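You operate a simulated robot arm through the tools that you are given. There is no shell and no other tool. Be economical: measure what you need, move in short steps, check, and stop when the job is done.

The job below is to be done with a simulated two-armed robot. You get a single attempt, and the scene is never put back.

Task
Stack the large clip box from the top of the seed cupboard on top of the small clip box. Then put the filter on the top of the seed cupboard away on the upper shelf of the wall rack. Then put the orange-vent dome on the top of the measuring bench away on the shelf of the steel table. Then put the wiping pad on the top of the cart away on the top of the steel table. Then fetch the yellow roll from the top of the potting bench and stand it on the corner worktop. Then fetch the blue-capped tube marked "basil" from the top of the potting bench and stand it on top of the orange pad. Keep to this order. Set down upright: filter, yellow roll, blue-capped tube.

Only the result counts: the job must be done as asked and must still hold three seconds after the hand-in. Knocking over, shifting, dropping, spilling or breaking anything else fails it.

Robot
Two 7-joint arms with vacuum grippers on one trunk, on a base that drives. Base frame: it is fixed to the floor where the robot stands at the start and does not move with it; the origin is under the middle of the robot, x ahead of it, y to its left, z up. Units: mm, degrees, N and s.
The left shoulder is at the start at [70, 174, 1154], the right one opposite. With the tool pointing down near the work surface each hand reaches from about 320 to 800 mm from the robot's upright axis, wherever it stands, measured 20 degrees to its own side. Places, roughly: blue-capped tube [-7750, -1500, 1000]; clip box [500, -250, 750]; corner worktop [-8700, -1400, 900]; filter [500, -250, 1000]; orange pad (7x5x5 cm) [-8100, -1400, 900]; orange-vent dome [-1250, 3000, 1000]; shelf of the steel table [-900, -1500, 200]; top of the steel table [-900, -1400, 800]; upper shelf of the wall rack [700, 1900, 800]; wiping pad (8x10x4 cm) [-5500, 1000, 1000]; yellow roll (7x7x15 cm) [-6600, -1500, 900]. Payload 3.5 kg a hand.
Tool frame (each hand has its own): the origin (TCP) lies in the middle of the cups' lips, and z points out of the cups. The gripper has 2 cups of 32 mm across, covering 32 by 80 mm (tool x, y); the bellows give 10 mm. With the vacuum on, a cup seals on a smooth face that it is pressed against (1 to 4 N); it does not hold porous or soft things. The pull reaches 76 N.
Orientation is that of the tool frame in the base frame, as a unit quaternion [x, y, z, w]. With the cups facing straight down, the tool's x points along the base's -x, its y along +y and its z along -z.

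Tools
- The arms move only by the tool jog_arm. It takes "left_plan", "right_plan" or both (then of equal length, played together; a hand with none holds still); each is a list of rows, each a list of 3 entries, a list of its own where there are three numbers: the shift along the tool's x, y, z in mm, then the turn, a rotation vector about the tool's x, y, z in degrees, then the vacuum: 1 switches it on, 0 off. In form: [[[dx, dy, dz], [ax, ay, az], vac], ...]. A call has 1 to 12 rows; each row shifts and turns the commanded pose from where the row before left it, along the tool's axes as they then stand. Rows are played at 5 a second. More than 50 mm and 8.6 degrees between two rows, or a gripper value outside its range, and nothing of the call is played. Where a pose cannot be reached the arm comes as near as it can. A force on the tool above 40 N (or 10 N above the force at the start of the call, whichever is more), or a blocked arm, ends the call early, and 0.2 s more pass. The pull builds up within a second once a cup has sealed. Time passes only in rows, and 0.2 s behind the last, so rows that do not move give it time. The reply holds the time, the measured pose of the TCP, the force on the tool along the base axes and the pull of the vacuum, in the units named above and with some noise, with the torque about the TCP (base axes, N m) and any sound that the robot's microphone picked up.
- Cameras (640 x 400 px; columns grow to the right, rows downward): "scene" is now at [111.4, -59.1, 1466.2]; the picture's right is [-0.69, -0.72, 0.00], its down [-0.47, 0.45, -0.75] and it looks along [0.55, -0.52, -0.66] (base axes); focal length 292 px, centre (320, 200). "left" rides on the left gripper at [74, -19, -110] in its tool frame; the picture's right is [0.25, 0.97, 0.00], its down [-0.77, 0.20, -0.60] and it looks along [-0.58, 0.15, 0.80] (tool axes); focal length 218 px, centre (320, 200). "right" rides on the right gripper at [74, 19, -110] in its tool frame; the picture's right is [-0.25, 0.97, 0.00], its down [-0.77, -0.20, -0.60] and it looks along [-0.58, -0.15, 0.80] (tool axes); focal length 218 px, centre (320, 200). There is no depth. A picture from a camera that has moved, and an enlarged one, comes with that camera's place and axes in the base frame and with its lens.
- snapshot(camera): a new picture of that camera. The clock stands still meanwhile.
- slide_trunk(by): slides the trunk up (or, below 0, down) by that many mm; the arms and the scene camera ride with it, the base frame stays. It gives what a move gives, with no picture.
- drive_base(legs): drives the robot by 1 to 6 legs, each [ahead, turn to the left] in mm and degrees, along the robot's own axes; the way and the turn of a leg run together, so that a leg with both is an arc; at most 1500 mm and 180 degrees a leg. The arms and the cameras ride along, it lands a little off, and it stops where it bumps. It gives what a move gives.
- pan_tilt(pan, tilt): turns the head with the scene camera to pan (to the left, within 86 degrees either way) and tilt (down, from -29 to 69), counted from straight ahead of the robot. It gives what a move gives.
- close_up(camera, box): a new picture of the part [left, top, right, bottom] of that camera's present view, enlarged. The clock stands still meanwhile.
- close_job(): hands the job in; it is judged then, once.

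Go step by step. Nothing tells you exact positions but the pictures and the camera data: compare them with the known pose of the tool, close in by small moves and look again before you grip or let go. The budget is 186 turns and 174 pictures, counting those below and the enlarged ones. Unless the task says otherwise, let go and move clear before handing in, and close with one line.

The tools are called after "Emit:" by a JSON object that holds its "fn" and its "kwargs". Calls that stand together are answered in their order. jog_arm: Moves the arms, as the interface text tells. Its arguments: {"type":"object","properties":{"left_plan":{"type":"array","items":{"type":"array"}},"right_plan":{"type":"array","items":{"type":"array"}}},"required":[]} The other tools are called the same way: slide_trunk (by) slides the trunk up or down; drive_base (legs) drives the base; pan_tilt (pan, tilt) turns the head that bears the scene camera; snapshot (camera) takes a picture; close_up (camera, box) takes an enlarged picture of a part of a camera's view; close_job () hands the job in.

At the start:

```text
time_s: 0.0
left_ee_pos: [454.1, -66.0, 1108.5]
left_tool_rot: [0.0, 1.0, 0.0, 0.001]
left_ft_force: [0.4, 0.7, 0.2]
left_wrist_torque: [0.02, 0.01, 0.0]
left_pull: 0.0
right_ee_pos: [311.4, -444.8, 1160.9]
right_tool_rot: [-0.001, 1.0, 0.0, 0.0]
right_ft_force: [0.5, 0.0, -0.3]
right_wrist_torque: [0.01, 0.0, 0.03]
right_pull: 0.1
trunk travel left (down, up): [-650.0, 190.0]
robot x, y, heading: [-4.6, 1.2, -0.1]
head pan, tilt: [-43.7, 41.0]
```

scene: 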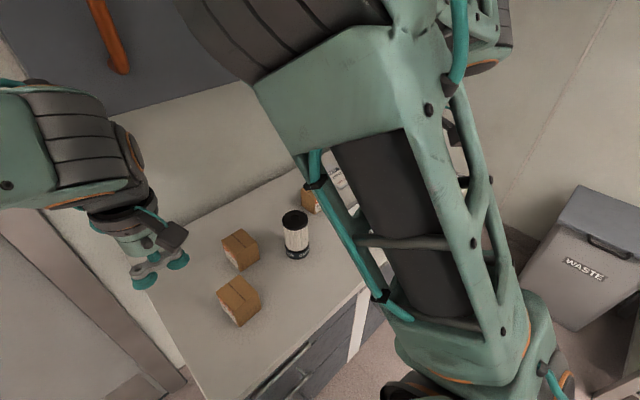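
right: 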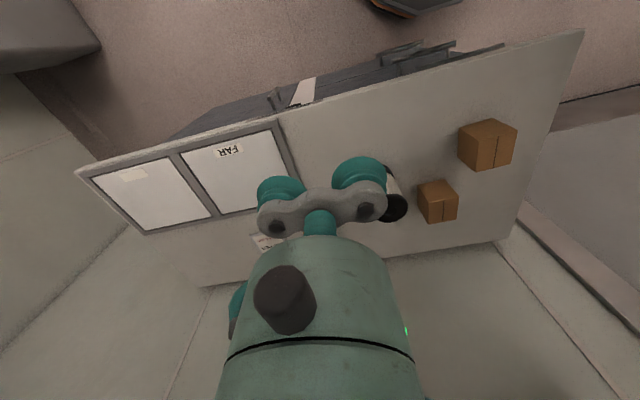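
left: 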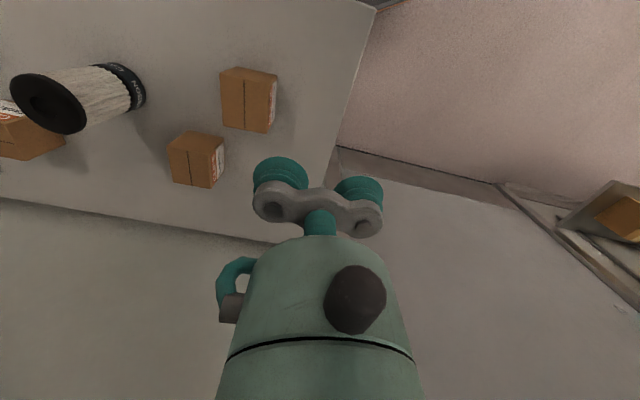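

The seed cupboard lies ahead-right with the filter and some cartons on it. I need a clearer look to find the clip boxes, so I turn the head.

Emit:
{"fn": "pan_tilt", "kwargs": {"pan": -10, "tilt": 50}}

Emit:
{"fn": "snapshot", "kwargs": {"camera": "scene"}}

Emit:
{"fn": "close_up", "kwargs": {"camera": "right", "box": [60, 20, 600, 300]}}

```text
time_s: 1.0
left_ee_pos: [454.6, -67.8, 1107.2]
left_tool_rot: [0.0, 1.0, 0.001, 0.0]
left_ft_force: [1.0, -0.1, 0.4]
left_wrist_torque: [0.01, 0.01, 0.02]
left_pull: 0.1
right_ee_pos: [310.6, -444.7, 1160.3]
right_tool_rot: [0.0, 1.0, 0.001, -0.001]
right_ft_force: [0.9, 0.6, -0.3]
right_wrist_torque: [-0.02, -0.01, -0.01]
right_pull: 0.1
trunk travel left (down, up): [-650.0, 190.0]
robot x, y, heading: [-2.3, -1.8, 0.2]
head pan, tilt: [-10.0, 50.0]
```

```text
170 pictures are left
camera scene: at [126.3, -14.3, 1453.6], right [-0.17, -0.98, 0.0], down [-0.75, 0.13, -0.64], along [0.63, -0.11, -0.77], focal length 292 px, centre (320, 200)
```

scene: 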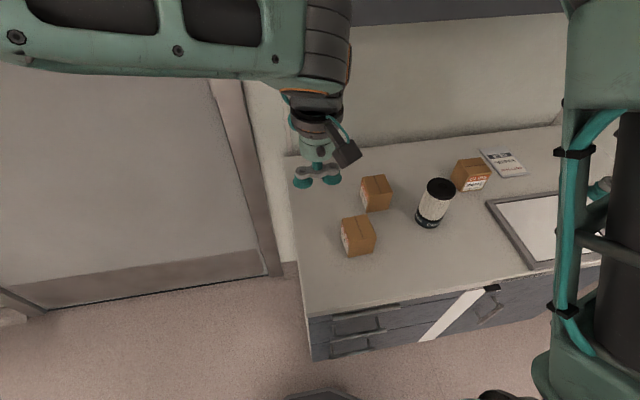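

```text
1.19 times, centred on (330, 160) of right
camera zoom: at [237.4, -425.5, 1271.0], right [0.25, 0.97, 0.0], down [0.77, -0.2, 0.6], along [0.58, -0.15, -0.8], focal length 259 px, centre (308, 247)
```

zoom: 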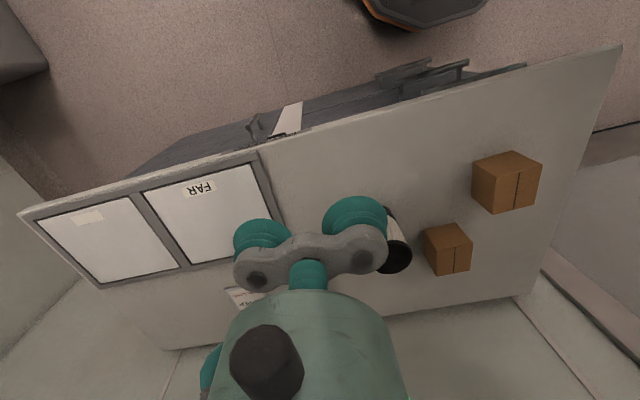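

Three brown cartons stand around the filter; I enlarge them to read their labels, and the card.

Emit:
{"fn": "close_up", "kwargs": {"camera": "scene", "box": [320, 140, 540, 280]}}

Emit:
{"fn": "close_up", "kwargs": {"camera": "left", "box": [0, 50, 300, 200]}}

```text
2.86 times, centred on (430, 210) of scene
camera zoom: at [126.3, -14.3, 1453.6], right [-0.17, -0.98, 0.0], down [-0.75, 0.13, -0.64], along [0.63, -0.11, -0.77], focal length 834 px, centre (6, 171)
```

zoom: 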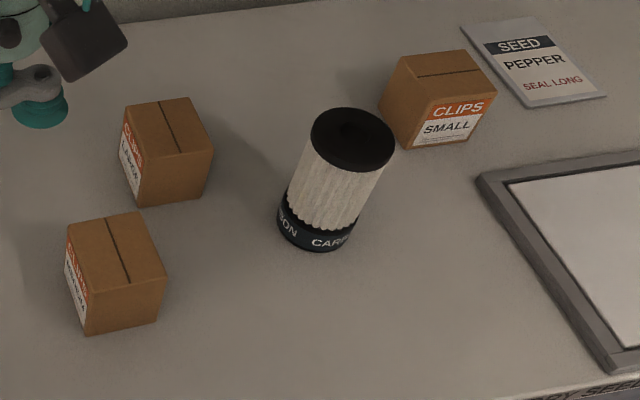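

```text
2.13 times, centred on (150, 125) of left
camera zoom: at [379.3, -86.7, 1217.3], right [-0.25, 0.97, 0.0], down [0.77, 0.2, 0.6], along [0.58, 0.15, -0.8], focal length 466 px, centre (683, 360)
```

zoom: 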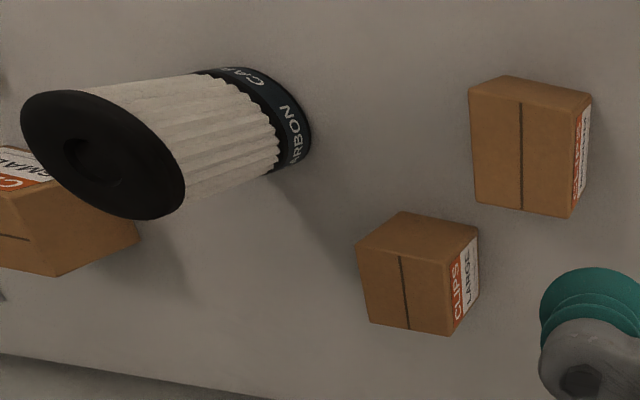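

Labels read: the far-left carton is LARGE (top about [567,-226,945]), the near one MEDIUM, and SMALL stands behind the filter near [586,-487]. I move the left arm out of the way and bring the right hand above the large box for a closer look.

Emit:
{"fn": "jog_arm", "kwargs": {"left_plan": [[[15, 45, -10], [0, 0, 0], 0], [[15, 45, -10], [0, 0, 0], 0], [[20, 45, -10], [0, 0, 0], 0], [[20, 45, -10], [0, 0, 0], 0], [[20, 45, 0], [0, 0, 0], 0], [[10, 30, 0], [0, 0, 0], 0]], "right_plan": [[[-30, 35, 0], [0, 0, 0], 0], [[-30, 35, 0], [0, 0, 0], 0], [[-30, 35, 10], [0, 0, 0], 0], [[-30, 35, 10], [0, 0, 0], 0], [[-30, 35, 10], [0, 0, 0], 0], [[-30, 35, 10], [0, 0, 0], 0]]}}

Emit:
{"fn": "snapshot", "kwargs": {"camera": "right"}}

Emit:
{"fn": "snapshot", "kwargs": {"camera": "scene"}}

```text
refused: row 3 steps farther than a row can; nothing moved
```

```text
166 pictures are left
camera right: at [237.4, -425.5, 1271.0], right [0.25, 0.97, 0.0], down [0.77, -0.2, 0.6], along [0.58, -0.15, -0.8], focal length 218 px, centre (320, 200)
```

right: 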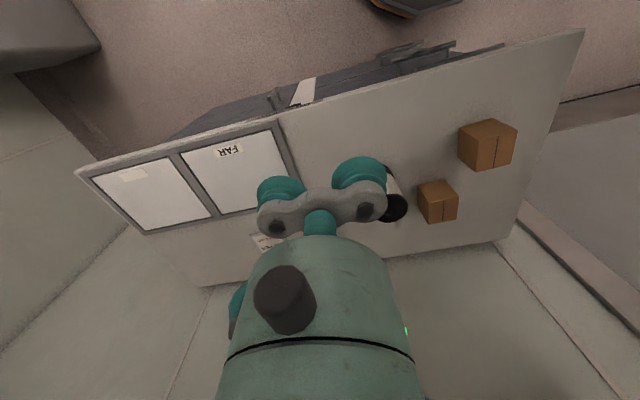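

```text
165 pictures are left
camera scene: at [126.3, -14.3, 1453.6], right [-0.17, -0.98, 0.0], down [-0.75, 0.13, -0.64], along [0.63, -0.11, -0.77], focal length 292 px, centre (320, 200)
```

scene: 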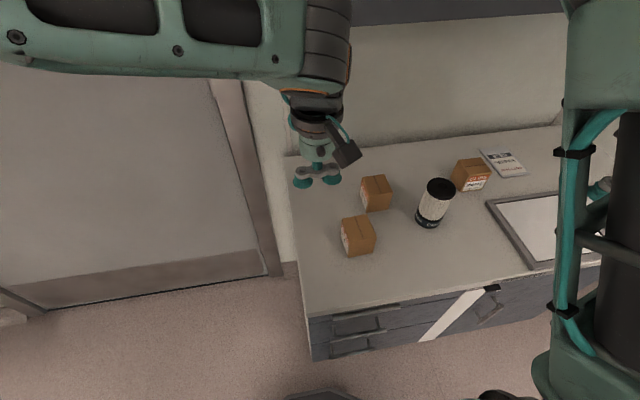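

The row was too long; I repeat it with shorter steps.

Emit:
{"fn": "jog_arm", "kwargs": {"left_plan": [[[15, 40, -10], [0, 0, 0], 0], [[15, 40, -10], [0, 0, 0], 0], [[15, 40, -10], [0, 0, 0], 0], [[15, 40, -10], [0, 0, 0], 0], [[15, 40, 0], [0, 0, 0], 0], [[10, 30, 0], [0, 0, 0], 0]], "right_plan": [[[-30, 35, 0], [0, 0, 0], 0], [[-30, 35, 0], [0, 0, 0], 0], [[-30, 35, 10], [0, 0, 0], 0], [[-30, 35, 10], [0, 0, 0], 0], [[-30, 35, 10], [0, 0, 0], 0], [[-30, 35, 10], [0, 0, 0], 0]]}}

Emit:
{"fn": "snapshot", "kwargs": {"camera": "right"}}

Emit:
{"fn": "snapshot", "kwargs": {"camera": "scene"}}

```text
time_s: 2.4
left_ee_pos: [370.1, 163.6, 1148.0]
left_tool_rot: [0.0, 1.0, 0.0, -0.001]
left_ft_force: [-0.5, 0.1, -0.7]
left_wrist_torque: [-0.01, 0.0, 0.02]
left_pull: 0.1
right_ee_pos: [494.1, -230.8, 1121.1]
right_tool_rot: [0.0, 1.0, -0.001, 0.001]
right_ft_force: [0.9, 0.4, -0.3]
right_wrist_torque: [-0.04, 0.02, -0.01]
right_pull: 0.1
trunk travel left (down, up): [-650.0, 190.0]
robot x, y, heading: [0.2, -2.9, 0.3]
head pan, tilt: [-10.0, 50.0]
```

```text
164 pictures are left
camera right: at [420.6, -211.6, 1230.9], right [0.25, 0.97, 0.0], down [0.77, -0.2, 0.6], along [0.58, -0.16, -0.8], focal length 218 px, centre (320, 200)
```

right: 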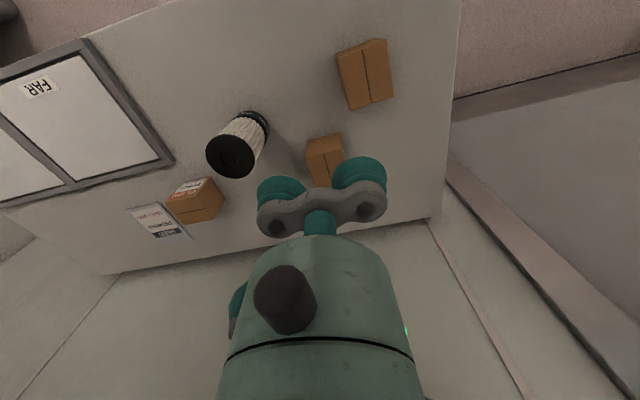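

```text
163 pictures are left
camera scene: at [128.3, -11.5, 1453.4], right [-0.17, -0.98, 0.0], down [-0.76, 0.13, -0.64], along [0.63, -0.11, -0.77], focal length 292 px, centre (320, 200)
```

scene: 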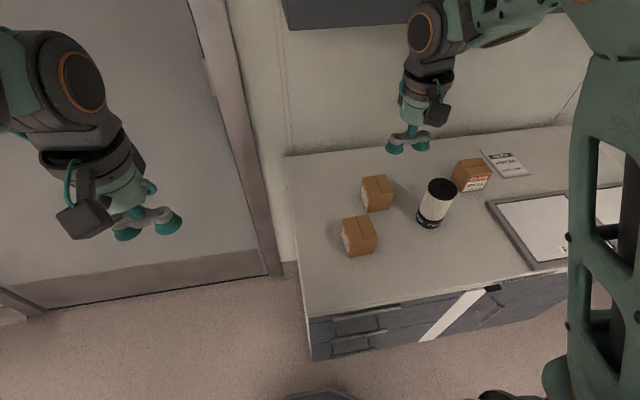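

The hand is near the boxes; I enlarge this view to get their dimensions and yaw.

Emit:
{"fn": "close_up", "kwargs": {"camera": "right", "box": [120, 20, 440, 220]}}

Emit:
{"fn": "close_up", "kwargs": {"camera": "scene", "box": [330, 140, 530, 265]}}

```text
2.00 times, centred on (280, 120) of right
camera zoom: at [420.6, -211.6, 1230.9], right [0.25, 0.97, 0.0], down [0.77, -0.2, 0.6], along [0.58, -0.16, -0.8], focal length 436 px, centre (400, 360)
```

zoom: 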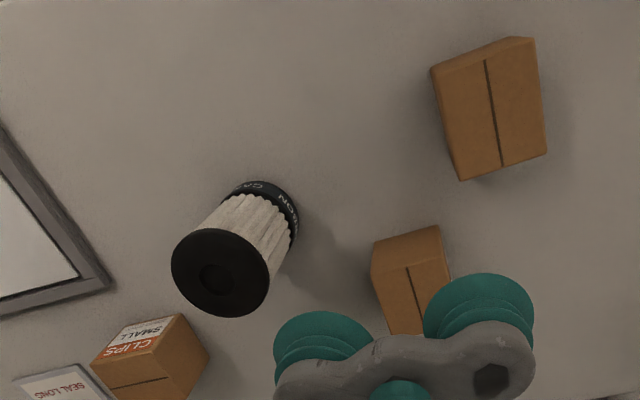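

```text
3.20 times, centred on (430, 202) of scene
camera zoom: at [128.3, -11.5, 1453.4], right [-0.17, -0.98, 0.0], down [-0.76, 0.13, -0.64], along [0.63, -0.11, -0.77], focal length 934 px, centre (-32, 192)
```

zoom: 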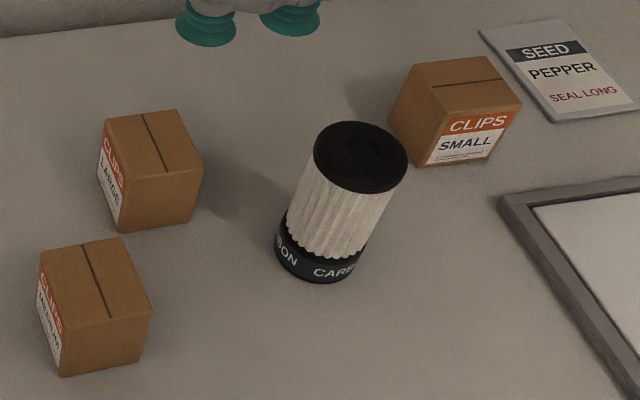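

The large box is about 60×60 mm, centred near [567,-225] with its top around 930–945, so only one cup fits on it. I place the -y cup over its centre and descend to about 40 mm above to check.

Emit:
{"fn": "jog_arm", "kwargs": {"right_plan": [[[-25, 10, 30], [0, 0, 0], 0], [[-25, 10, 30], [0, 0, 0], 0], [[-23, 10, 30], [0, 0, 0], 0], [[0, 0, 35], [0, 0, 0], 0]]}}

Emit:
{"fn": "close_up", "kwargs": {"camera": "scene", "box": [330, 100, 530, 225]}}

Emit:
{"fn": "snapshot", "kwargs": {"camera": "right"}}

Emit:
{"fn": "snapshot", "kwargs": {"camera": "left"}}

```text
time_s: 3.4
left_ee_pos: [370.2, 161.2, 1148.3]
left_tool_rot: [0.0, 1.0, 0.0, -0.001]
left_ft_force: [-0.6, 0.0, -0.3]
left_wrist_torque: [-0.04, 0.02, -0.02]
left_pull: 0.0
right_ee_pos: [564.8, -204.8, 997.1]
right_tool_rot: [0.0, 1.0, 0.0, -0.001]
right_ft_force: [-0.4, 0.1, -0.6]
right_wrist_torque: [-0.03, 0.03, -0.01]
right_pull: 0.1
trunk travel left (down, up): [-650.0, 190.0]
robot x, y, heading: [-0.1, 1.3, -0.1]
head pan, tilt: [-10.0, 50.0]
```

```text
3.20 times, centred on (430, 162) of scene
camera zoom: at [127.5, -14.2, 1453.5], right [-0.17, -0.98, 0.0], down [-0.76, 0.13, -0.64], along [0.63, -0.11, -0.77], focal length 934 px, centre (-32, 320)
```

zoom: 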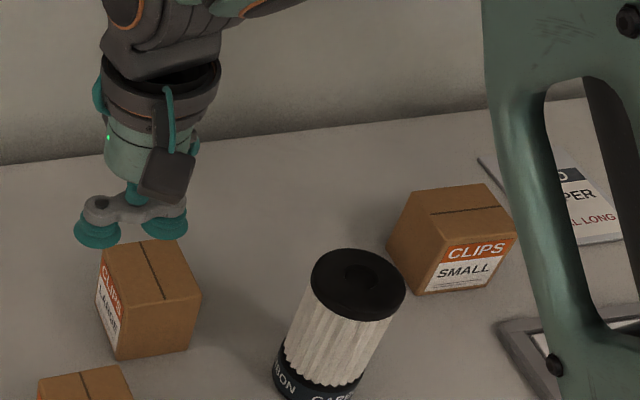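

```text
159 pictures are left
camera right: at [491.0, -185.9, 1107.9], right [0.25, 0.97, 0.0], down [0.77, -0.2, 0.6], along [0.58, -0.15, -0.8], focal length 218 px, centre (320, 200)
```

right: 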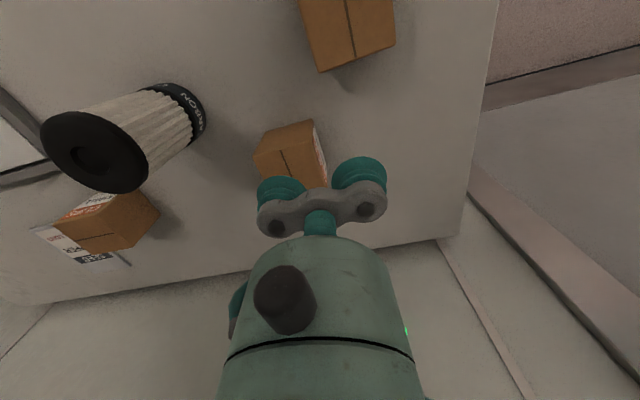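

```text
158 pictures are left
camera left: at [296.2, 142.2, 1258.4], right [-0.25, 0.97, 0.0], down [0.77, 0.2, 0.6], along [0.58, 0.15, -0.8], focal length 218 px, centre (320, 200)
```

left: 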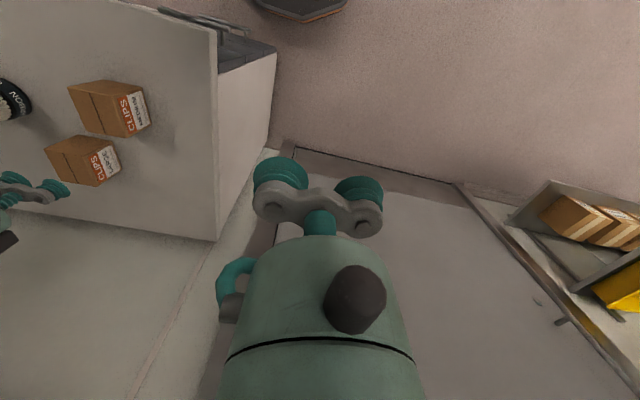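

I zoom in on the box under the cup in the wrist view to verify the alignment.

Emit:
{"fn": "close_up", "kwargs": {"camera": "right", "box": [240, 110, 400, 210]}}

Emit:
{"fn": "close_up", "kwargs": {"camera": "left", "box": [0, 70, 160, 270]}}

```text
4.00 times, centred on (320, 160) of right
camera zoom: at [491.0, -185.9, 1107.9], right [0.25, 0.97, 0.0], down [0.77, -0.2, 0.6], along [0.58, -0.15, -0.8], focal length 873 px, centre (320, 360)
```

zoom: 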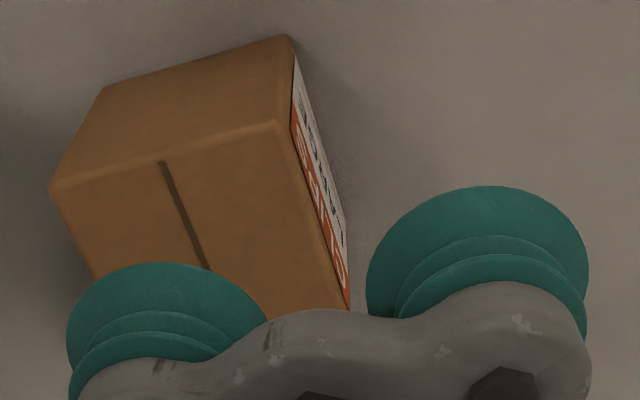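

```text
2.00 times, centred on (80, 170) of left
camera zoom: at [296.2, 142.2, 1258.4], right [-0.25, 0.97, 0.0], down [0.77, 0.2, 0.6], along [0.58, 0.15, -0.8], focal length 436 px, centre (800, 260)
```

zoom: 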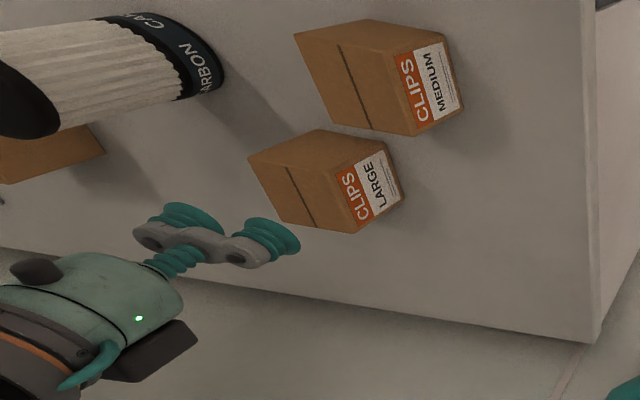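

Combining the three views, the box top is nearer z≈920 with its centre about [588,-238]. I shift the cup accordingly, go lower, and recheck.

Emit:
{"fn": "jog_arm", "kwargs": {"right_plan": [[[-21, -9, 0], [0, 0, 0], 0], [[0, 0, 40], [0, 0, 0], 0]]}}

Emit:
{"fn": "close_up", "kwargs": {"camera": "scene", "box": [330, 120, 430, 220]}}

Emit:
{"fn": "close_up", "kwargs": {"camera": "left", "box": [0, 100, 160, 250]}}

Emit:
{"fn": "close_up", "kwargs": {"camera": "right", "box": [220, 110, 400, 220]}}

```text
time_s: 4.0
left_ee_pos: [371.9, 161.3, 1149.2]
left_tool_rot: [0.0, 1.0, 0.0, -0.001]
left_ft_force: [0.0, 0.4, -1.2]
left_wrist_torque: [-0.01, 0.04, -0.03]
left_pull: 0.0
right_ee_pos: [585.6, -214.3, 952.8]
right_tool_rot: [0.0, 1.0, -0.001, -0.002]
right_ft_force: [0.8, 0.3, 0.0]
right_wrist_torque: [0.01, 0.02, -0.01]
right_pull: 0.0
trunk travel left (down, up): [-650.0, 190.0]
robot x, y, heading: [1.0, 1.9, 0.1]
head pan, tilt: [-10.0, 50.0]
```

```text
4.00 times, centred on (380, 170) of scene
camera zoom: at [128.2, -14.1, 1453.4], right [-0.17, -0.98, 0.0], down [-0.76, 0.13, -0.64], along [0.63, -0.11, -0.77], focal length 1167 px, centre (80, 320)
```

zoom: 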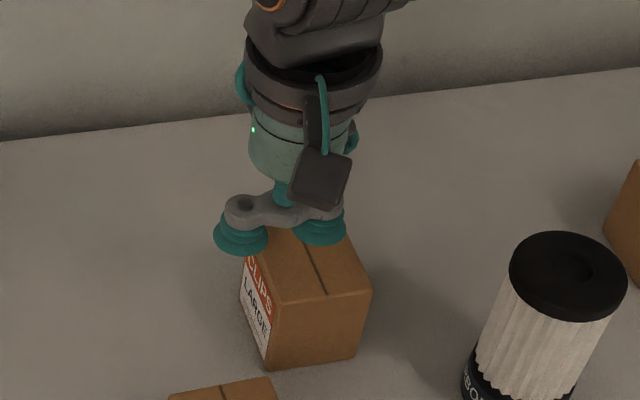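

```text
2.67 times, centred on (80, 175) of left
camera zoom: at [296.8, 142.3, 1258.2], right [-0.25, 0.97, 0.0], down [0.77, 0.2, 0.6], along [0.58, 0.15, -0.8], focal length 582 px, centre (960, 267)
```

zoom: 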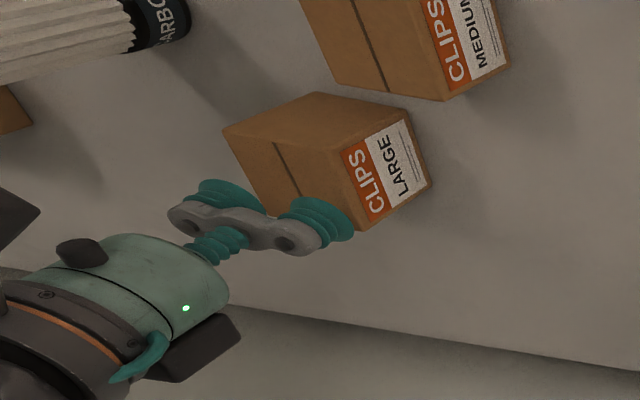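

```text
3.56 times, centred on (310, 165) of right
camera zoom: at [512.6, -195.8, 1063.4], right [0.25, 0.97, 0.0], down [0.77, -0.2, 0.6], along [0.58, -0.15, -0.8], focal length 776 px, centre (356, 324)
```

zoom: 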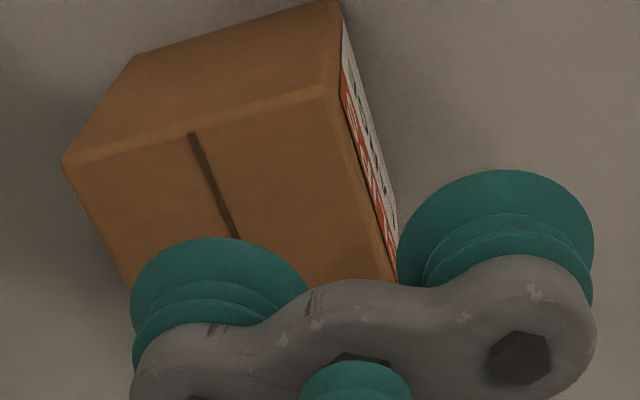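

The cup sits over the box top with margin; I nudge 5 mm farther and descend slowly with vacuum on.

Emit:
{"fn": "jog_arm", "kwargs": {"right_plan": [[[-5, -1, 10], [0, 0, 0], 1], [[0, 0, 10], [0, 0, 0], 1], [[0, 0, 4], [0, 0, 0], 1], [[0, 0, 4], [0, 0, 0], 1]]}}

Emit:
{"fn": "close_up", "kwargs": {"camera": "scene", "box": [330, 120, 430, 220]}}

```text
time_s: 5.0
left_ee_pos: [369.5, 162.8, 1150.2]
left_tool_rot: [-0.001, 1.0, -0.001, 0.0]
left_ft_force: [-0.1, 0.1, 0.3]
left_wrist_torque: [-0.04, 0.0, 0.01]
left_pull: 0.0
right_ee_pos: [591.2, -215.7, 926.3]
right_tool_rot: [0.0, 1.0, 0.0, 0.0]
right_ft_force: [0.1, 0.0, 0.2]
right_wrist_torque: [0.0, 0.02, 0.01]
right_pull: 0.0
trunk travel left (down, up): [-650.0, 190.0]
robot x, y, heading: [0.9, 3.1, -0.1]
head pan, tilt: [-10.0, 50.0]
```

```text
4.00 times, centred on (380, 170) of scene
camera zoom: at [127.0, -14.2, 1453.5], right [-0.17, -0.98, 0.0], down [-0.75, 0.13, -0.64], along [0.63, -0.11, -0.77], focal length 1167 px, centre (80, 320)
```

zoom: 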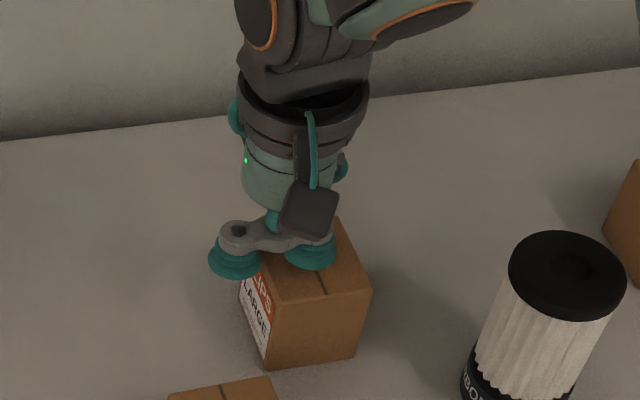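

Emit:
{"fn": "jog_arm", "kwargs": {"right_plan": [[[0, 0, 4], [0, 0, 0], 1], [[0, 0, 4], [0, 0, 0], 1], [[0, 0, 3], [0, 0, 0], 1], [[0, 0, 0], [0, 0, 0], 1]]}}

```text
time_s: 6.0
left_ee_pos: [369.9, 162.2, 1148.6]
left_tool_rot: [0.0, 1.0, 0.0, 0.0]
left_ft_force: [0.1, 0.2, -0.8]
left_wrist_torque: [0.0, 0.01, 0.0]
left_pull: 0.1
right_ee_pos: [589.8, -214.9, 917.1]
right_tool_rot: [0.0, 1.0, 0.0, 0.0]
right_ft_force: [0.1, 0.1, 0.5]
right_wrist_torque: [0.01, 0.01, -0.01]
right_pull: 0.1
trunk travel left (down, up): [-650.0, 190.0]
robot x, y, heading: [-0.3, -1.3, 0.0]
head pan, tilt: [-10.0, 50.0]
```

No clear contact yet at 917; I continue in small steps.

Emit:
{"fn": "jog_arm", "kwargs": {"right_plan": [[[0, 0, 3], [0, 0, 0], 1], [[0, 0, 3], [0, 0, 0], 1], [[0, 0, 0], [0, 0, 0], 1], [[0, 0, 0], [0, 0, 0], 1]]}}

Emit:
{"fn": "close_up", "kwargs": {"camera": "scene", "box": [330, 120, 430, 220]}}

```text
time_s: 7.0
left_ee_pos: [369.3, 161.4, 1148.7]
left_tool_rot: [0.0, 1.0, 0.0, -0.001]
left_ft_force: [0.8, -0.2, 0.4]
left_wrist_torque: [0.02, -0.03, 0.02]
left_pull: 0.1
right_ee_pos: [588.5, -213.7, 910.9]
right_tool_rot: [-0.001, 1.0, 0.0, -0.001]
right_ft_force: [0.1, 0.3, -0.7]
right_wrist_torque: [-0.87, 0.01, 0.0]
right_pull: 37.3
trunk travel left (down, up): [-650.0, 190.0]
robot x, y, heading: [-4.1, 1.9, 0.1]
head pan, tilt: [-10.0, 50.0]
```

```text
4.00 times, centred on (380, 170) of scene
camera zoom: at [126.3, -13.8, 1453.6], right [-0.17, -0.98, 0.0], down [-0.75, 0.13, -0.64], along [0.63, -0.11, -0.77], focal length 1167 px, centre (80, 320)
```

zoom: 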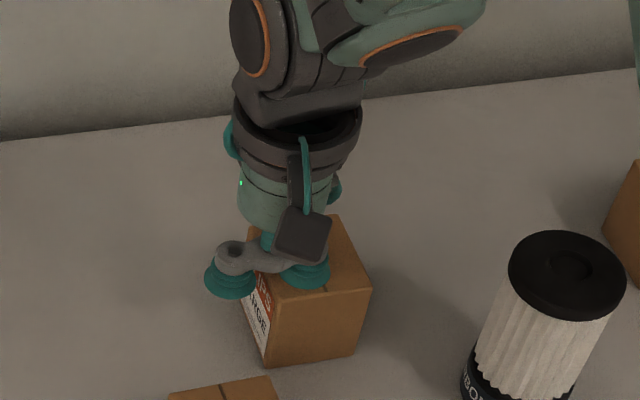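

Sealed on the box (37 N); its top is at about 912. I lift 150 mm and carry it to above the small box at about [614,-514].

Emit:
{"fn": "jog_arm", "kwargs": {"right_plan": [[[0, 0, -15], [0, 0, 0], 1], [[0, 0, -45], [0, 0, 0], 1], [[0, 0, -45], [0, 0, 0], 1], [[0, 0, -45], [0, 0, 0], 1], [[-3, -45, 0], [0, 0, 0], 1], [[-3, -45, 0], [0, 0, 0], 1], [[-3, -45, 0], [0, 0, 0], 1], [[-3, -45, 0], [0, 0, 0], 1], [[-4, -45, 0], [0, 0, 0], 1], [[-4, -47, 0], [0, 0, 0], 1]]}}

Emit:
{"fn": "snapshot", "kwargs": {"camera": "right"}}

Emit:
{"fn": "close_up", "kwargs": {"camera": "scene", "box": [400, 60, 600, 220]}}

Emit:
{"fn": "close_up", "kwargs": {"camera": "left", "box": [0, 50, 160, 250]}}

```text
time_s: 9.2
left_ee_pos: [369.5, 160.0, 1149.9]
left_tool_rot: [0.0, 1.0, 0.002, 0.0]
left_ft_force: [-0.1, -0.3, -1.1]
left_wrist_torque: [0.01, 0.01, 0.0]
left_pull: 0.1
right_ee_pos: [609.3, -491.3, 1058.3]
right_tool_rot: [-0.001, 1.0, 0.001, 0.0]
right_ft_force: [-0.1, -0.4, -1.9]
right_wrist_torque: [-0.84, -0.01, 0.0]
right_pull: 38.1
trunk travel left (down, up): [-650.0, 190.0]
robot x, y, heading: [-0.6, -1.7, 0.4]
head pan, tilt: [-10.0, 50.0]
```

```text
150 pictures are left
camera right: at [536.2, -472.1, 1169.1], right [0.25, 0.97, 0.0], down [0.77, -0.2, 0.6], along [0.58, -0.15, -0.8], focal length 218 px, centre (320, 200)
```

right: 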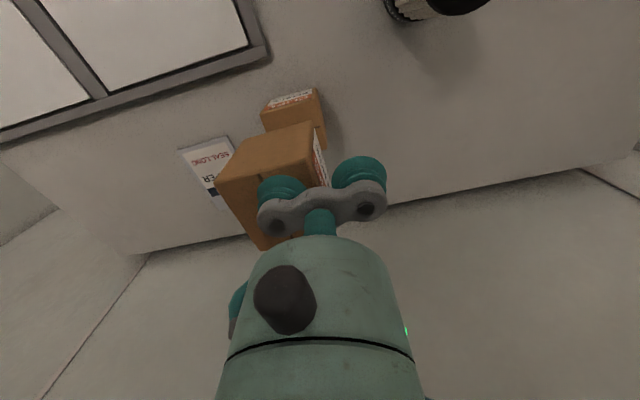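

```text
2.50 times, centred on (500, 140) of scene
camera zoom: at [126.9, -16.4, 1453.5], right [-0.17, -0.98, 0.0], down [-0.75, 0.13, -0.64], along [0.63, -0.11, -0.77], focal length 730 px, centre (-130, 350)
```

zoom: 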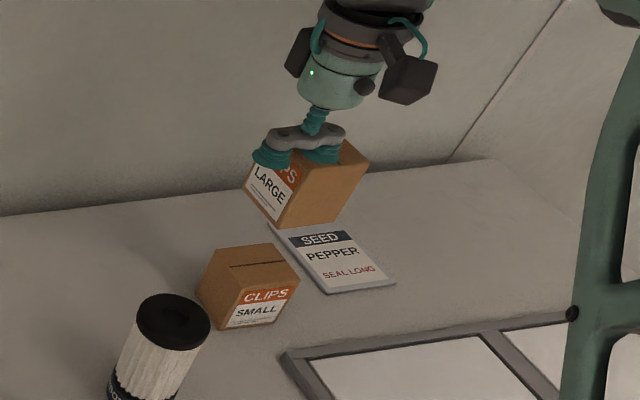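

```text
2.00 times, centred on (80, 150) of left
camera zoom: at [295.6, 140.3, 1258.8], right [-0.25, 0.97, 0.0], down [0.77, 0.2, 0.6], along [0.58, 0.15, -0.8], focal length 436 px, centre (800, 300)
```

zoom: 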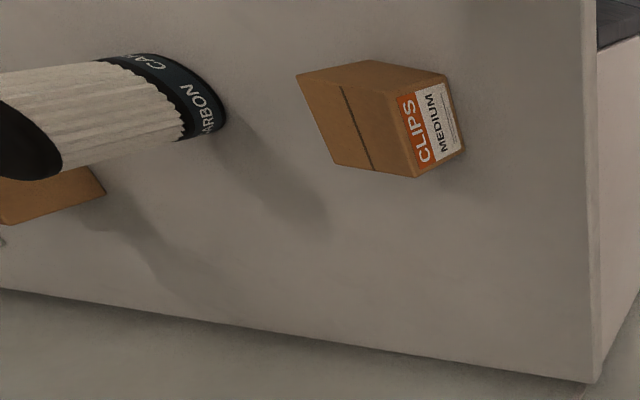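

I check the small box's place from this nearer wrist view.

Emit:
{"fn": "close_up", "kwargs": {"camera": "right", "box": [200, 70, 360, 170]}}

```text
4.00 times, centred on (280, 120) of right
camera zoom: at [536.2, -472.1, 1169.1], right [0.25, 0.97, 0.0], down [0.77, -0.2, 0.6], along [0.58, -0.15, -0.8], focal length 873 px, centre (480, 520)
```

zoom: 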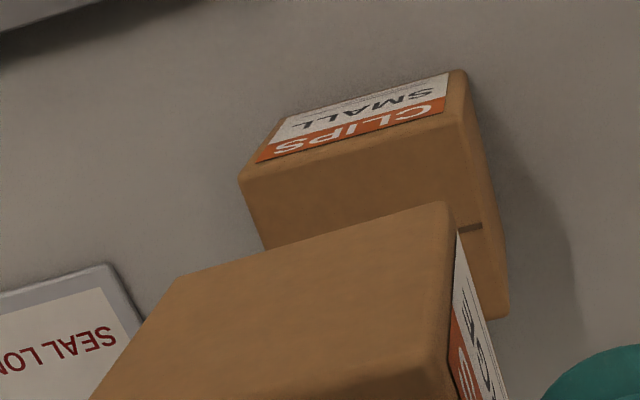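

The held box lines up within about 3 mm; I correct that and descend near to contact.

Emit:
{"fn": "jog_arm", "kwargs": {"right_plan": [[[-3, -3, 20], [0, 0, 0], 1], [[0, 0, 25], [0, 0, 0], 1], [[0, 0, 20], [0, 0, 0], 1]]}}

Emit:
{"fn": "close_up", "kwargs": {"camera": "scene", "box": [420, 80, 580, 220]}}

Emit:
{"fn": "close_up", "kwargs": {"camera": "right", "box": [200, 80, 360, 180]}}

```text
time_s: 10.0
left_ee_pos: [369.3, 162.6, 1148.9]
left_tool_rot: [-0.001, 1.0, 0.0, -0.001]
left_ft_force: [-0.4, -0.2, 0.4]
left_wrist_torque: [0.01, 0.0, 0.01]
left_pull: 0.1
right_ee_pos: [611.4, -490.4, 995.7]
right_tool_rot: [-0.001, 1.0, 0.001, 0.0]
right_ft_force: [-0.4, 0.5, -0.9]
right_wrist_torque: [-0.89, 0.01, 0.0]
right_pull: 38.0
trunk travel left (down, up): [-650.0, 190.0]
robot x, y, heading: [-1.0, -2.1, -0.0]
head pan, tilt: [-10.0, 50.0]
```

```text
2.86 times, centred on (500, 150) of scene
camera zoom: at [126.5, -13.6, 1453.6], right [-0.17, -0.98, 0.0], down [-0.75, 0.13, -0.64], along [0.63, -0.11, -0.77], focal length 834 px, centre (-194, 343)
```

zoom: 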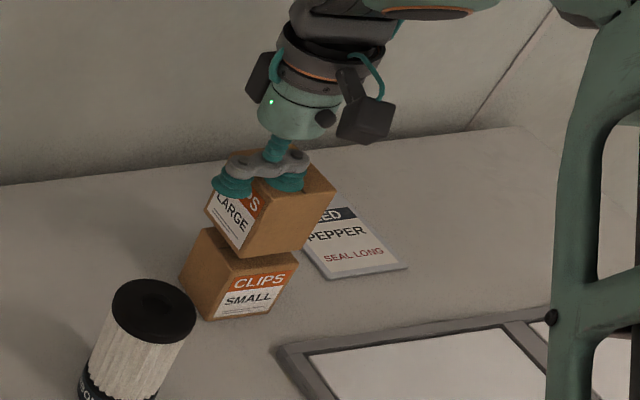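

```text
4.00 times, centred on (280, 130) of right
camera zoom: at [538.4, -470.8, 1106.0], right [0.25, 0.97, 0.0], down [0.77, -0.2, 0.6], along [0.58, -0.15, -0.8], focal length 873 px, centre (480, 480)
```

zoom: 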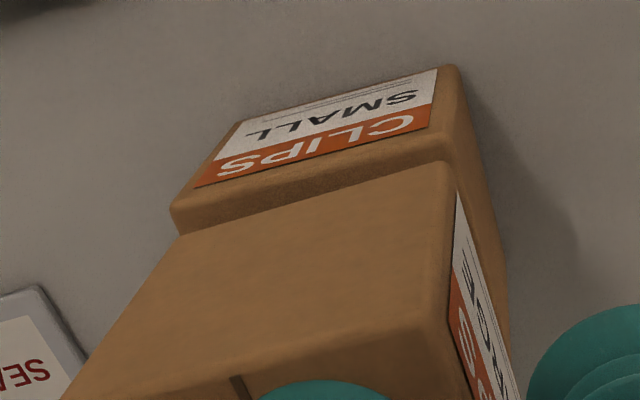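

The boxes look aligned; I lower in small steps until contact.

Emit:
{"fn": "jog_arm", "kwargs": {"right_plan": [[[-3, -1, 3], [0, 0, 0], 1], [[0, 0, 3], [0, 0, 0], 1], [[0, 0, 3], [0, 0, 0], 1], [[0, 0, 0], [0, 0, 0], 1]]}}

```text
time_s: 11.0
left_ee_pos: [369.7, 161.4, 1149.1]
left_tool_rot: [0.0, 1.0, 0.0, 0.0]
left_ft_force: [-0.4, -0.1, -0.1]
left_wrist_torque: [-0.03, -0.02, 0.0]
left_pull: 0.1
right_ee_pos: [615.3, -490.9, 986.5]
right_tool_rot: [0.0, 1.0, 0.002, 0.0]
right_ft_force: [-0.4, 0.7, -0.2]
right_wrist_torque: [-0.86, -0.03, 0.03]
right_pull: 37.4
trunk travel left (down, up): [-650.0, 190.0]
robot x, y, heading: [0.9, 2.4, -0.5]
head pan, tilt: [-10.0, 50.0]
```

Emit:
{"fn": "jog_arm", "kwargs": {"right_plan": [[[0, 0, 3], [0, 0, 0], 1], [[0, 0, 3], [0, 0, 0], 1], [[0, 0, 0], [0, 0, 0], 1]]}}

Emit:
{"fn": "close_up", "kwargs": {"camera": "scene", "box": [440, 100, 540, 200]}}

```text
time_s: 11.8
left_ee_pos: [369.6, 161.6, 1149.4]
left_tool_rot: [0.0, 1.0, 0.001, 0.0]
left_ft_force: [0.0, -0.4, -0.5]
left_wrist_torque: [0.01, 0.01, 0.02]
left_pull: 0.1
right_ee_pos: [615.5, -490.0, 980.9]
right_tool_rot: [0.001, 1.0, 0.0, -0.001]
right_ft_force: [-0.4, 0.5, 0.7]
right_wrist_torque: [-0.93, 0.0, -0.03]
right_pull: 38.0
trunk travel left (down, up): [-650.0, 190.0]
robot x, y, heading: [0.3, 0.4, -0.1]
head pan, tilt: [-10.0, 50.0]
```

```text
4.00 times, centred on (490, 150) of scene
camera zoom: at [126.1, -13.8, 1453.6], right [-0.17, -0.98, 0.0], down [-0.75, 0.13, -0.64], along [0.63, -0.11, -0.77], focal length 1167 px, centre (-360, 400)
```

zoom: 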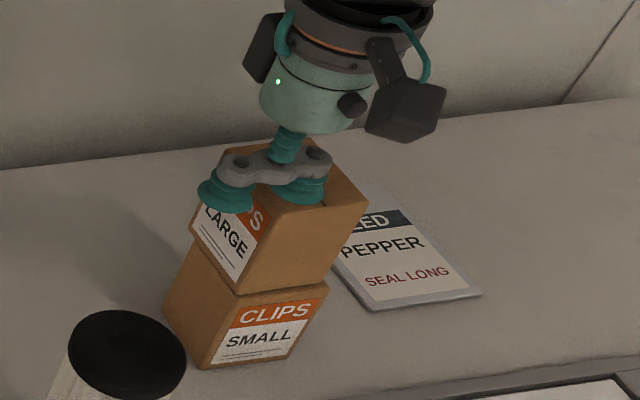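

Emit:
{"fn": "jog_arm", "kwargs": {"right_plan": [[[0, 2, 3], [0, 0, 0], 1], [[0, 0, 3], [0, 0, 0], 1], [[0, 0, 0], [0, 0, 0], 1]]}}

Emit:
{"fn": "close_up", "kwargs": {"camera": "scene", "box": [440, 100, 540, 200]}}

Emit:
{"fn": "close_up", "kwargs": {"camera": "right", "box": [200, 80, 360, 180]}}

```text
time_s: 12.6
left_ee_pos: [366.9, 163.5, 1149.7]
left_tool_rot: [0.0, 1.0, -0.001, 0.001]
left_ft_force: [1.1, 0.1, 0.3]
left_wrist_torque: [-0.04, 0.02, -0.02]
left_pull: 0.1
right_ee_pos: [615.4, -486.5, 977.5]
right_tool_rot: [0.0, 1.0, -0.001, 0.003]
right_ft_force: [3.2, -2.2, 26.3]
right_wrist_torque: [-1.15, -0.02, 0.01]
right_pull: 37.2
trunk travel left (down, up): [-650.0, 190.0]
robot x, y, heading: [-2.3, -0.4, -0.2]
head pan, tilt: [-10.0, 50.0]
```

```text
4.00 times, centred on (490, 150) of scene
camera zoom: at [122.7, -11.0, 1454.2], right [-0.17, -0.98, 0.0], down [-0.75, 0.13, -0.65], along [0.64, -0.11, -0.76], focal length 1167 px, centre (-360, 400)
```

zoom: 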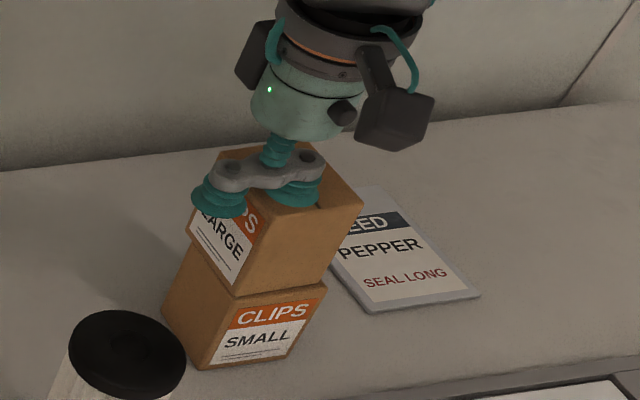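

```text
4.00 times, centred on (280, 130) of right
camera zoom: at [540.3, -467.1, 1088.1], right [0.25, 0.97, 0.0], down [0.77, -0.2, 0.61], along [0.59, -0.15, -0.79], focal length 873 px, centre (480, 480)
```

zoom: 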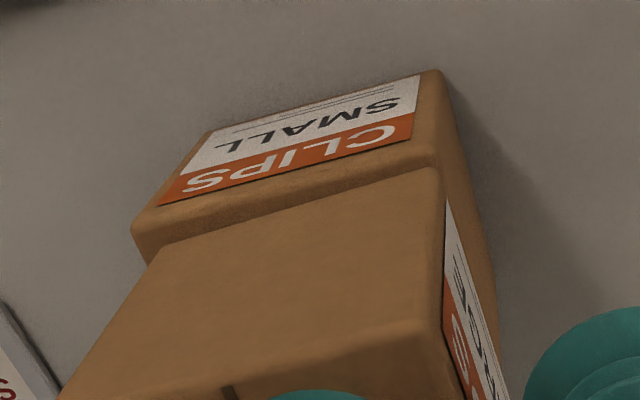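

Contact made (26 N); I ease up, switch the vacuum off and rise.

Emit:
{"fn": "jog_arm", "kwargs": {"right_plan": [[[0, 0, -4], [0, 0, 0], 1], [[0, 0, 0], [0, 0, 0], 0], [[0, 0, 0], [0, 0, 0], 0], [[0, 0, 0], [0, 0, 0], 0], [[0, 0, -5], [0, 0, 0], 0], [[0, 0, -20], [0, 0, 0], 0], [[0, 0, -40], [0, 0, 0], 0], [[0, 0, -40], [0, 0, 0], 0]]}}

Emit:
{"fn": "close_up", "kwargs": {"camera": "scene", "box": [380, 80, 580, 240]}}

Emit:
{"fn": "snapshot", "kwargs": {"camera": "right"}}

```text
time_s: 14.4
left_ee_pos: [368.6, 162.6, 1149.2]
left_tool_rot: [0.0, 1.0, -0.001, 0.0]
left_ft_force: [0.7, -0.4, -0.9]
left_wrist_torque: [-0.04, -0.02, -0.02]
left_pull: 0.0
right_ee_pos: [614.1, -489.5, 1086.0]
right_tool_rot: [0.0, 1.0, 0.0, -0.001]
right_ft_force: [-0.8, -0.4, 0.4]
right_wrist_torque: [-0.05, 0.0, 0.0]
right_pull: 0.2
trunk travel left (down, up): [-650.0, 190.0]
robot x, y, heading: [3.8, -1.2, 0.0]
head pan, tilt: [-10.0, 50.0]
```

```text
2.50 times, centred on (480, 160) of scene
camera zoom: at [125.1, -13.5, 1453.6], right [-0.17, -0.98, 0.0], down [-0.75, 0.13, -0.64], along [0.63, -0.11, -0.77], focal length 730 px, centre (-80, 300)
```

zoom: 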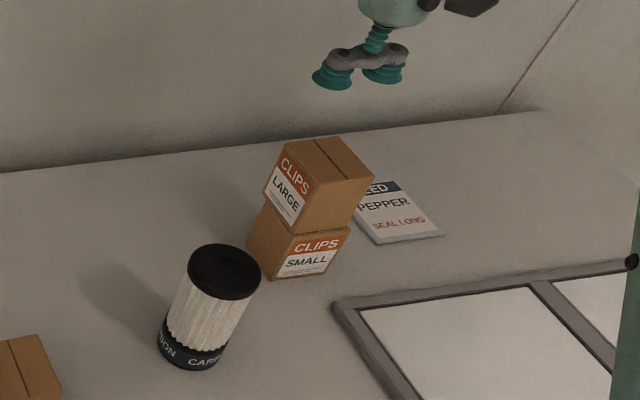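

```text
140 pictures are left
camera right: at [540.8, -471.0, 1196.2], right [0.25, 0.97, 0.0], down [0.77, -0.2, 0.6], along [0.58, -0.15, -0.8], focal length 218 px, centre (320, 200)
```

right: 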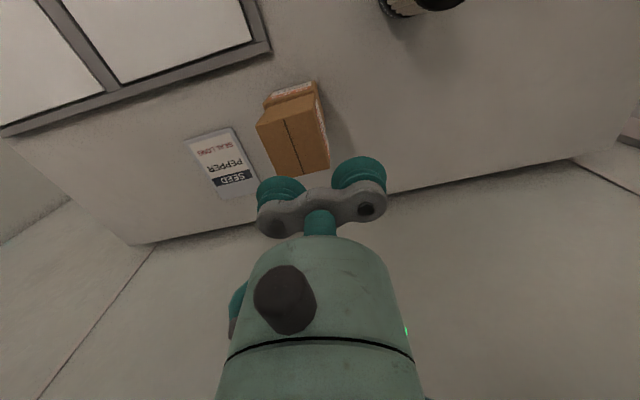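

The stack stands well. Now the filter: I bring the right hand near to look at its cap.

Emit:
{"fn": "jog_arm", "kwargs": {"right_plan": [[[32, 34, 0], [0, 0, 0], 0], [[32, 34, 0], [0, 0, 0], 0], [[32, 34, 0], [0, 0, 0], 0], [[32, 34, 0], [0, 0, 0], 0]]}}

Emit:
{"fn": "close_up", "kwargs": {"camera": "right", "box": [220, 60, 420, 200]}}

Emit:
{"fn": "close_up", "kwargs": {"camera": "scene", "box": [390, 160, 490, 240]}}

Emit:
{"fn": "close_up", "kwargs": {"camera": "left", "box": [0, 50, 120, 150]}}

```text
time_s: 15.4
left_ee_pos: [368.7, 163.9, 1148.0]
left_tool_rot: [0.0, 1.0, -0.001, 0.001]
left_ft_force: [-0.2, 0.4, -0.2]
left_wrist_torque: [0.0, -0.03, 0.02]
left_pull: 0.0
right_ee_pos: [485.2, -351.7, 1089.7]
right_tool_rot: [0.0, 1.0, -0.001, 0.001]
right_ft_force: [0.0, 0.1, -0.7]
right_wrist_torque: [0.0, 0.01, 0.0]
right_pull: 0.0
trunk travel left (down, up): [-650.0, 190.0]
robot x, y, heading: [-0.5, 1.7, -0.4]
head pan, tilt: [-10.0, 50.0]
```

```text
2.86 times, centred on (320, 130) of right
camera zoom: at [411.6, -332.5, 1199.5], right [0.25, 0.97, 0.0], down [0.77, -0.2, 0.61], along [0.59, -0.15, -0.8], focal length 624 px, centre (320, 400)
```

zoom: 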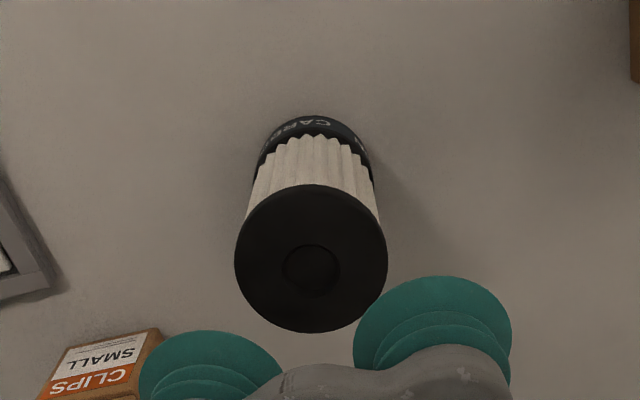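

```text
5.00 times, centred on (440, 200) of scene
camera zoom: at [123.7, -11.4, 1453.8], right [-0.17, -0.98, 0.0], down [-0.75, 0.13, -0.64], along [0.63, -0.11, -0.76], focal length 1459 px, centre (-280, 200)
```

zoom: 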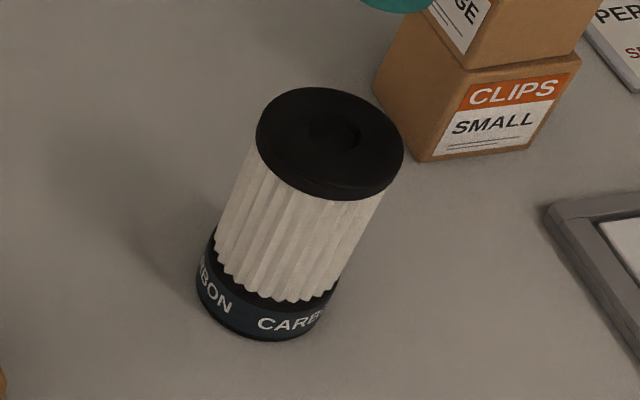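

```text
4.00 times, centred on (60, 100) of left
camera zoom: at [292.9, 144.6, 1259.0], right [-0.25, 0.97, 0.0], down [0.77, 0.2, 0.61], along [0.59, 0.15, -0.8], focal length 873 px, centre (1360, 600)
```

zoom: 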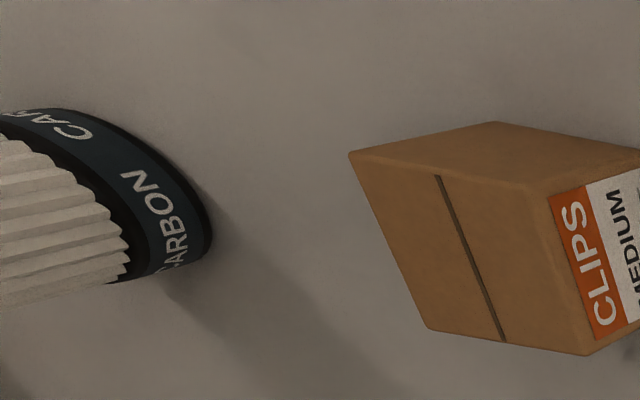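

The filter's cap centre is about [519,-363,955], roughly 63 mm wide with a small recess in the middle. I centre the -y cup on it and check just above.

Emit:
{"fn": "jog_arm", "kwargs": {"right_plan": [[[-17, 6, 30], [0, 0, 0], 0], [[-17, 6, 40], [0, 0, 0], 0], [[0, 0, 40], [0, 0, 0], 0]]}}

Emit:
{"fn": "close_up", "kwargs": {"camera": "right", "box": [200, 90, 400, 230]}}

Emit:
{"fn": "close_up", "kwargs": {"camera": "scene", "box": [390, 130, 490, 230]}}

Emit:
{"fn": "close_up", "kwargs": {"camera": "left", "box": [0, 0, 160, 200]}}

```text
time_s: 16.2
left_ee_pos: [370.2, 160.0, 1149.0]
left_tool_rot: [0.0, 1.0, 0.0, 0.0]
left_ft_force: [1.0, 0.1, 0.7]
left_wrist_torque: [0.01, 0.06, -0.02]
left_pull: 0.1
right_ee_pos: [521.1, -342.5, 972.9]
right_tool_rot: [0.0, 1.0, 0.0, 0.0]
right_ft_force: [0.0, -0.6, -0.5]
right_wrist_torque: [0.02, 0.03, 0.0]
right_pull: 0.1
trunk travel left (down, up): [-650.0, 190.0]
robot x, y, heading: [-1.1, 0.2, 0.3]
head pan, tilt: [-10.0, 50.0]
```

```text
2.86 times, centred on (300, 160) of right
camera zoom: at [449.3, -323.2, 1083.6], right [0.25, 0.97, 0.0], down [0.77, -0.2, 0.6], along [0.58, -0.15, -0.8], focal length 624 px, centre (377, 314)
```

zoom: 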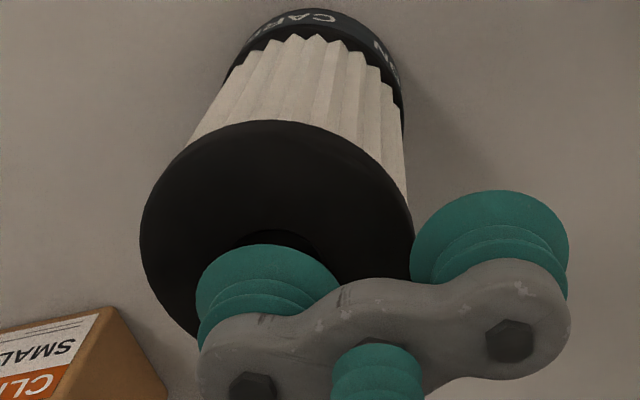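

```text
4.00 times, centred on (440, 180) of scene
camera zoom: at [127.2, -15.3, 1453.5], right [-0.17, -0.98, 0.0], down [-0.75, 0.13, -0.64], along [0.63, -0.11, -0.77], focal length 1167 px, centre (-160, 280)
```

zoom: 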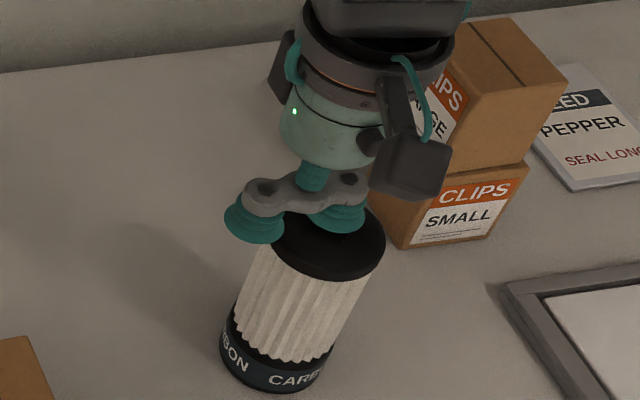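

```text
2.00 times, centred on (80, 100) of left
camera zoom: at [295.9, 141.2, 1258.6], right [-0.25, 0.97, 0.0], down [0.77, 0.2, 0.6], along [0.58, 0.15, -0.8], focal length 436 px, centre (800, 400)
```

zoom: 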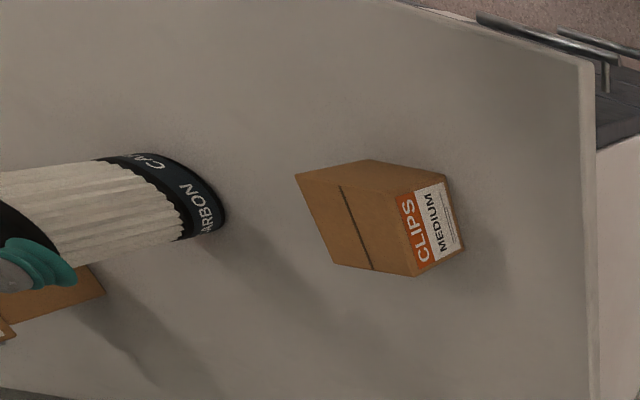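

The cup centre matches the recess within a few mm. I descend slowly with vacuum on.

Emit:
{"fn": "jog_arm", "kwargs": {"right_plan": [[[2, 0, 8], [0, 0, 0], 1], [[0, 0, 4], [0, 0, 0], 1], [[0, 0, 3], [0, 0, 0], 1], [[0, 0, 3], [0, 0, 0], 1], [[0, 0, 0], [0, 0, 0], 1]]}}

```text
time_s: 17.4
left_ee_pos: [368.0, 164.0, 1150.1]
left_tool_rot: [0.001, 1.0, 0.0, 0.0]
left_ft_force: [0.3, 0.2, 0.2]
left_wrist_torque: [0.0, 0.0, 0.03]
left_pull: 0.1
right_ee_pos: [519.9, -338.9, 957.9]
right_tool_rot: [0.0, 1.0, -0.002, 0.002]
right_ft_force: [4.2, 0.3, 28.5]
right_wrist_torque: [-1.06, 0.06, 0.08]
right_pull: 38.3
trunk travel left (down, up): [-650.0, 190.0]
robot x, y, heading: [-0.0, 1.2, -0.2]
head pan, tilt: [-10.0, 50.0]
```

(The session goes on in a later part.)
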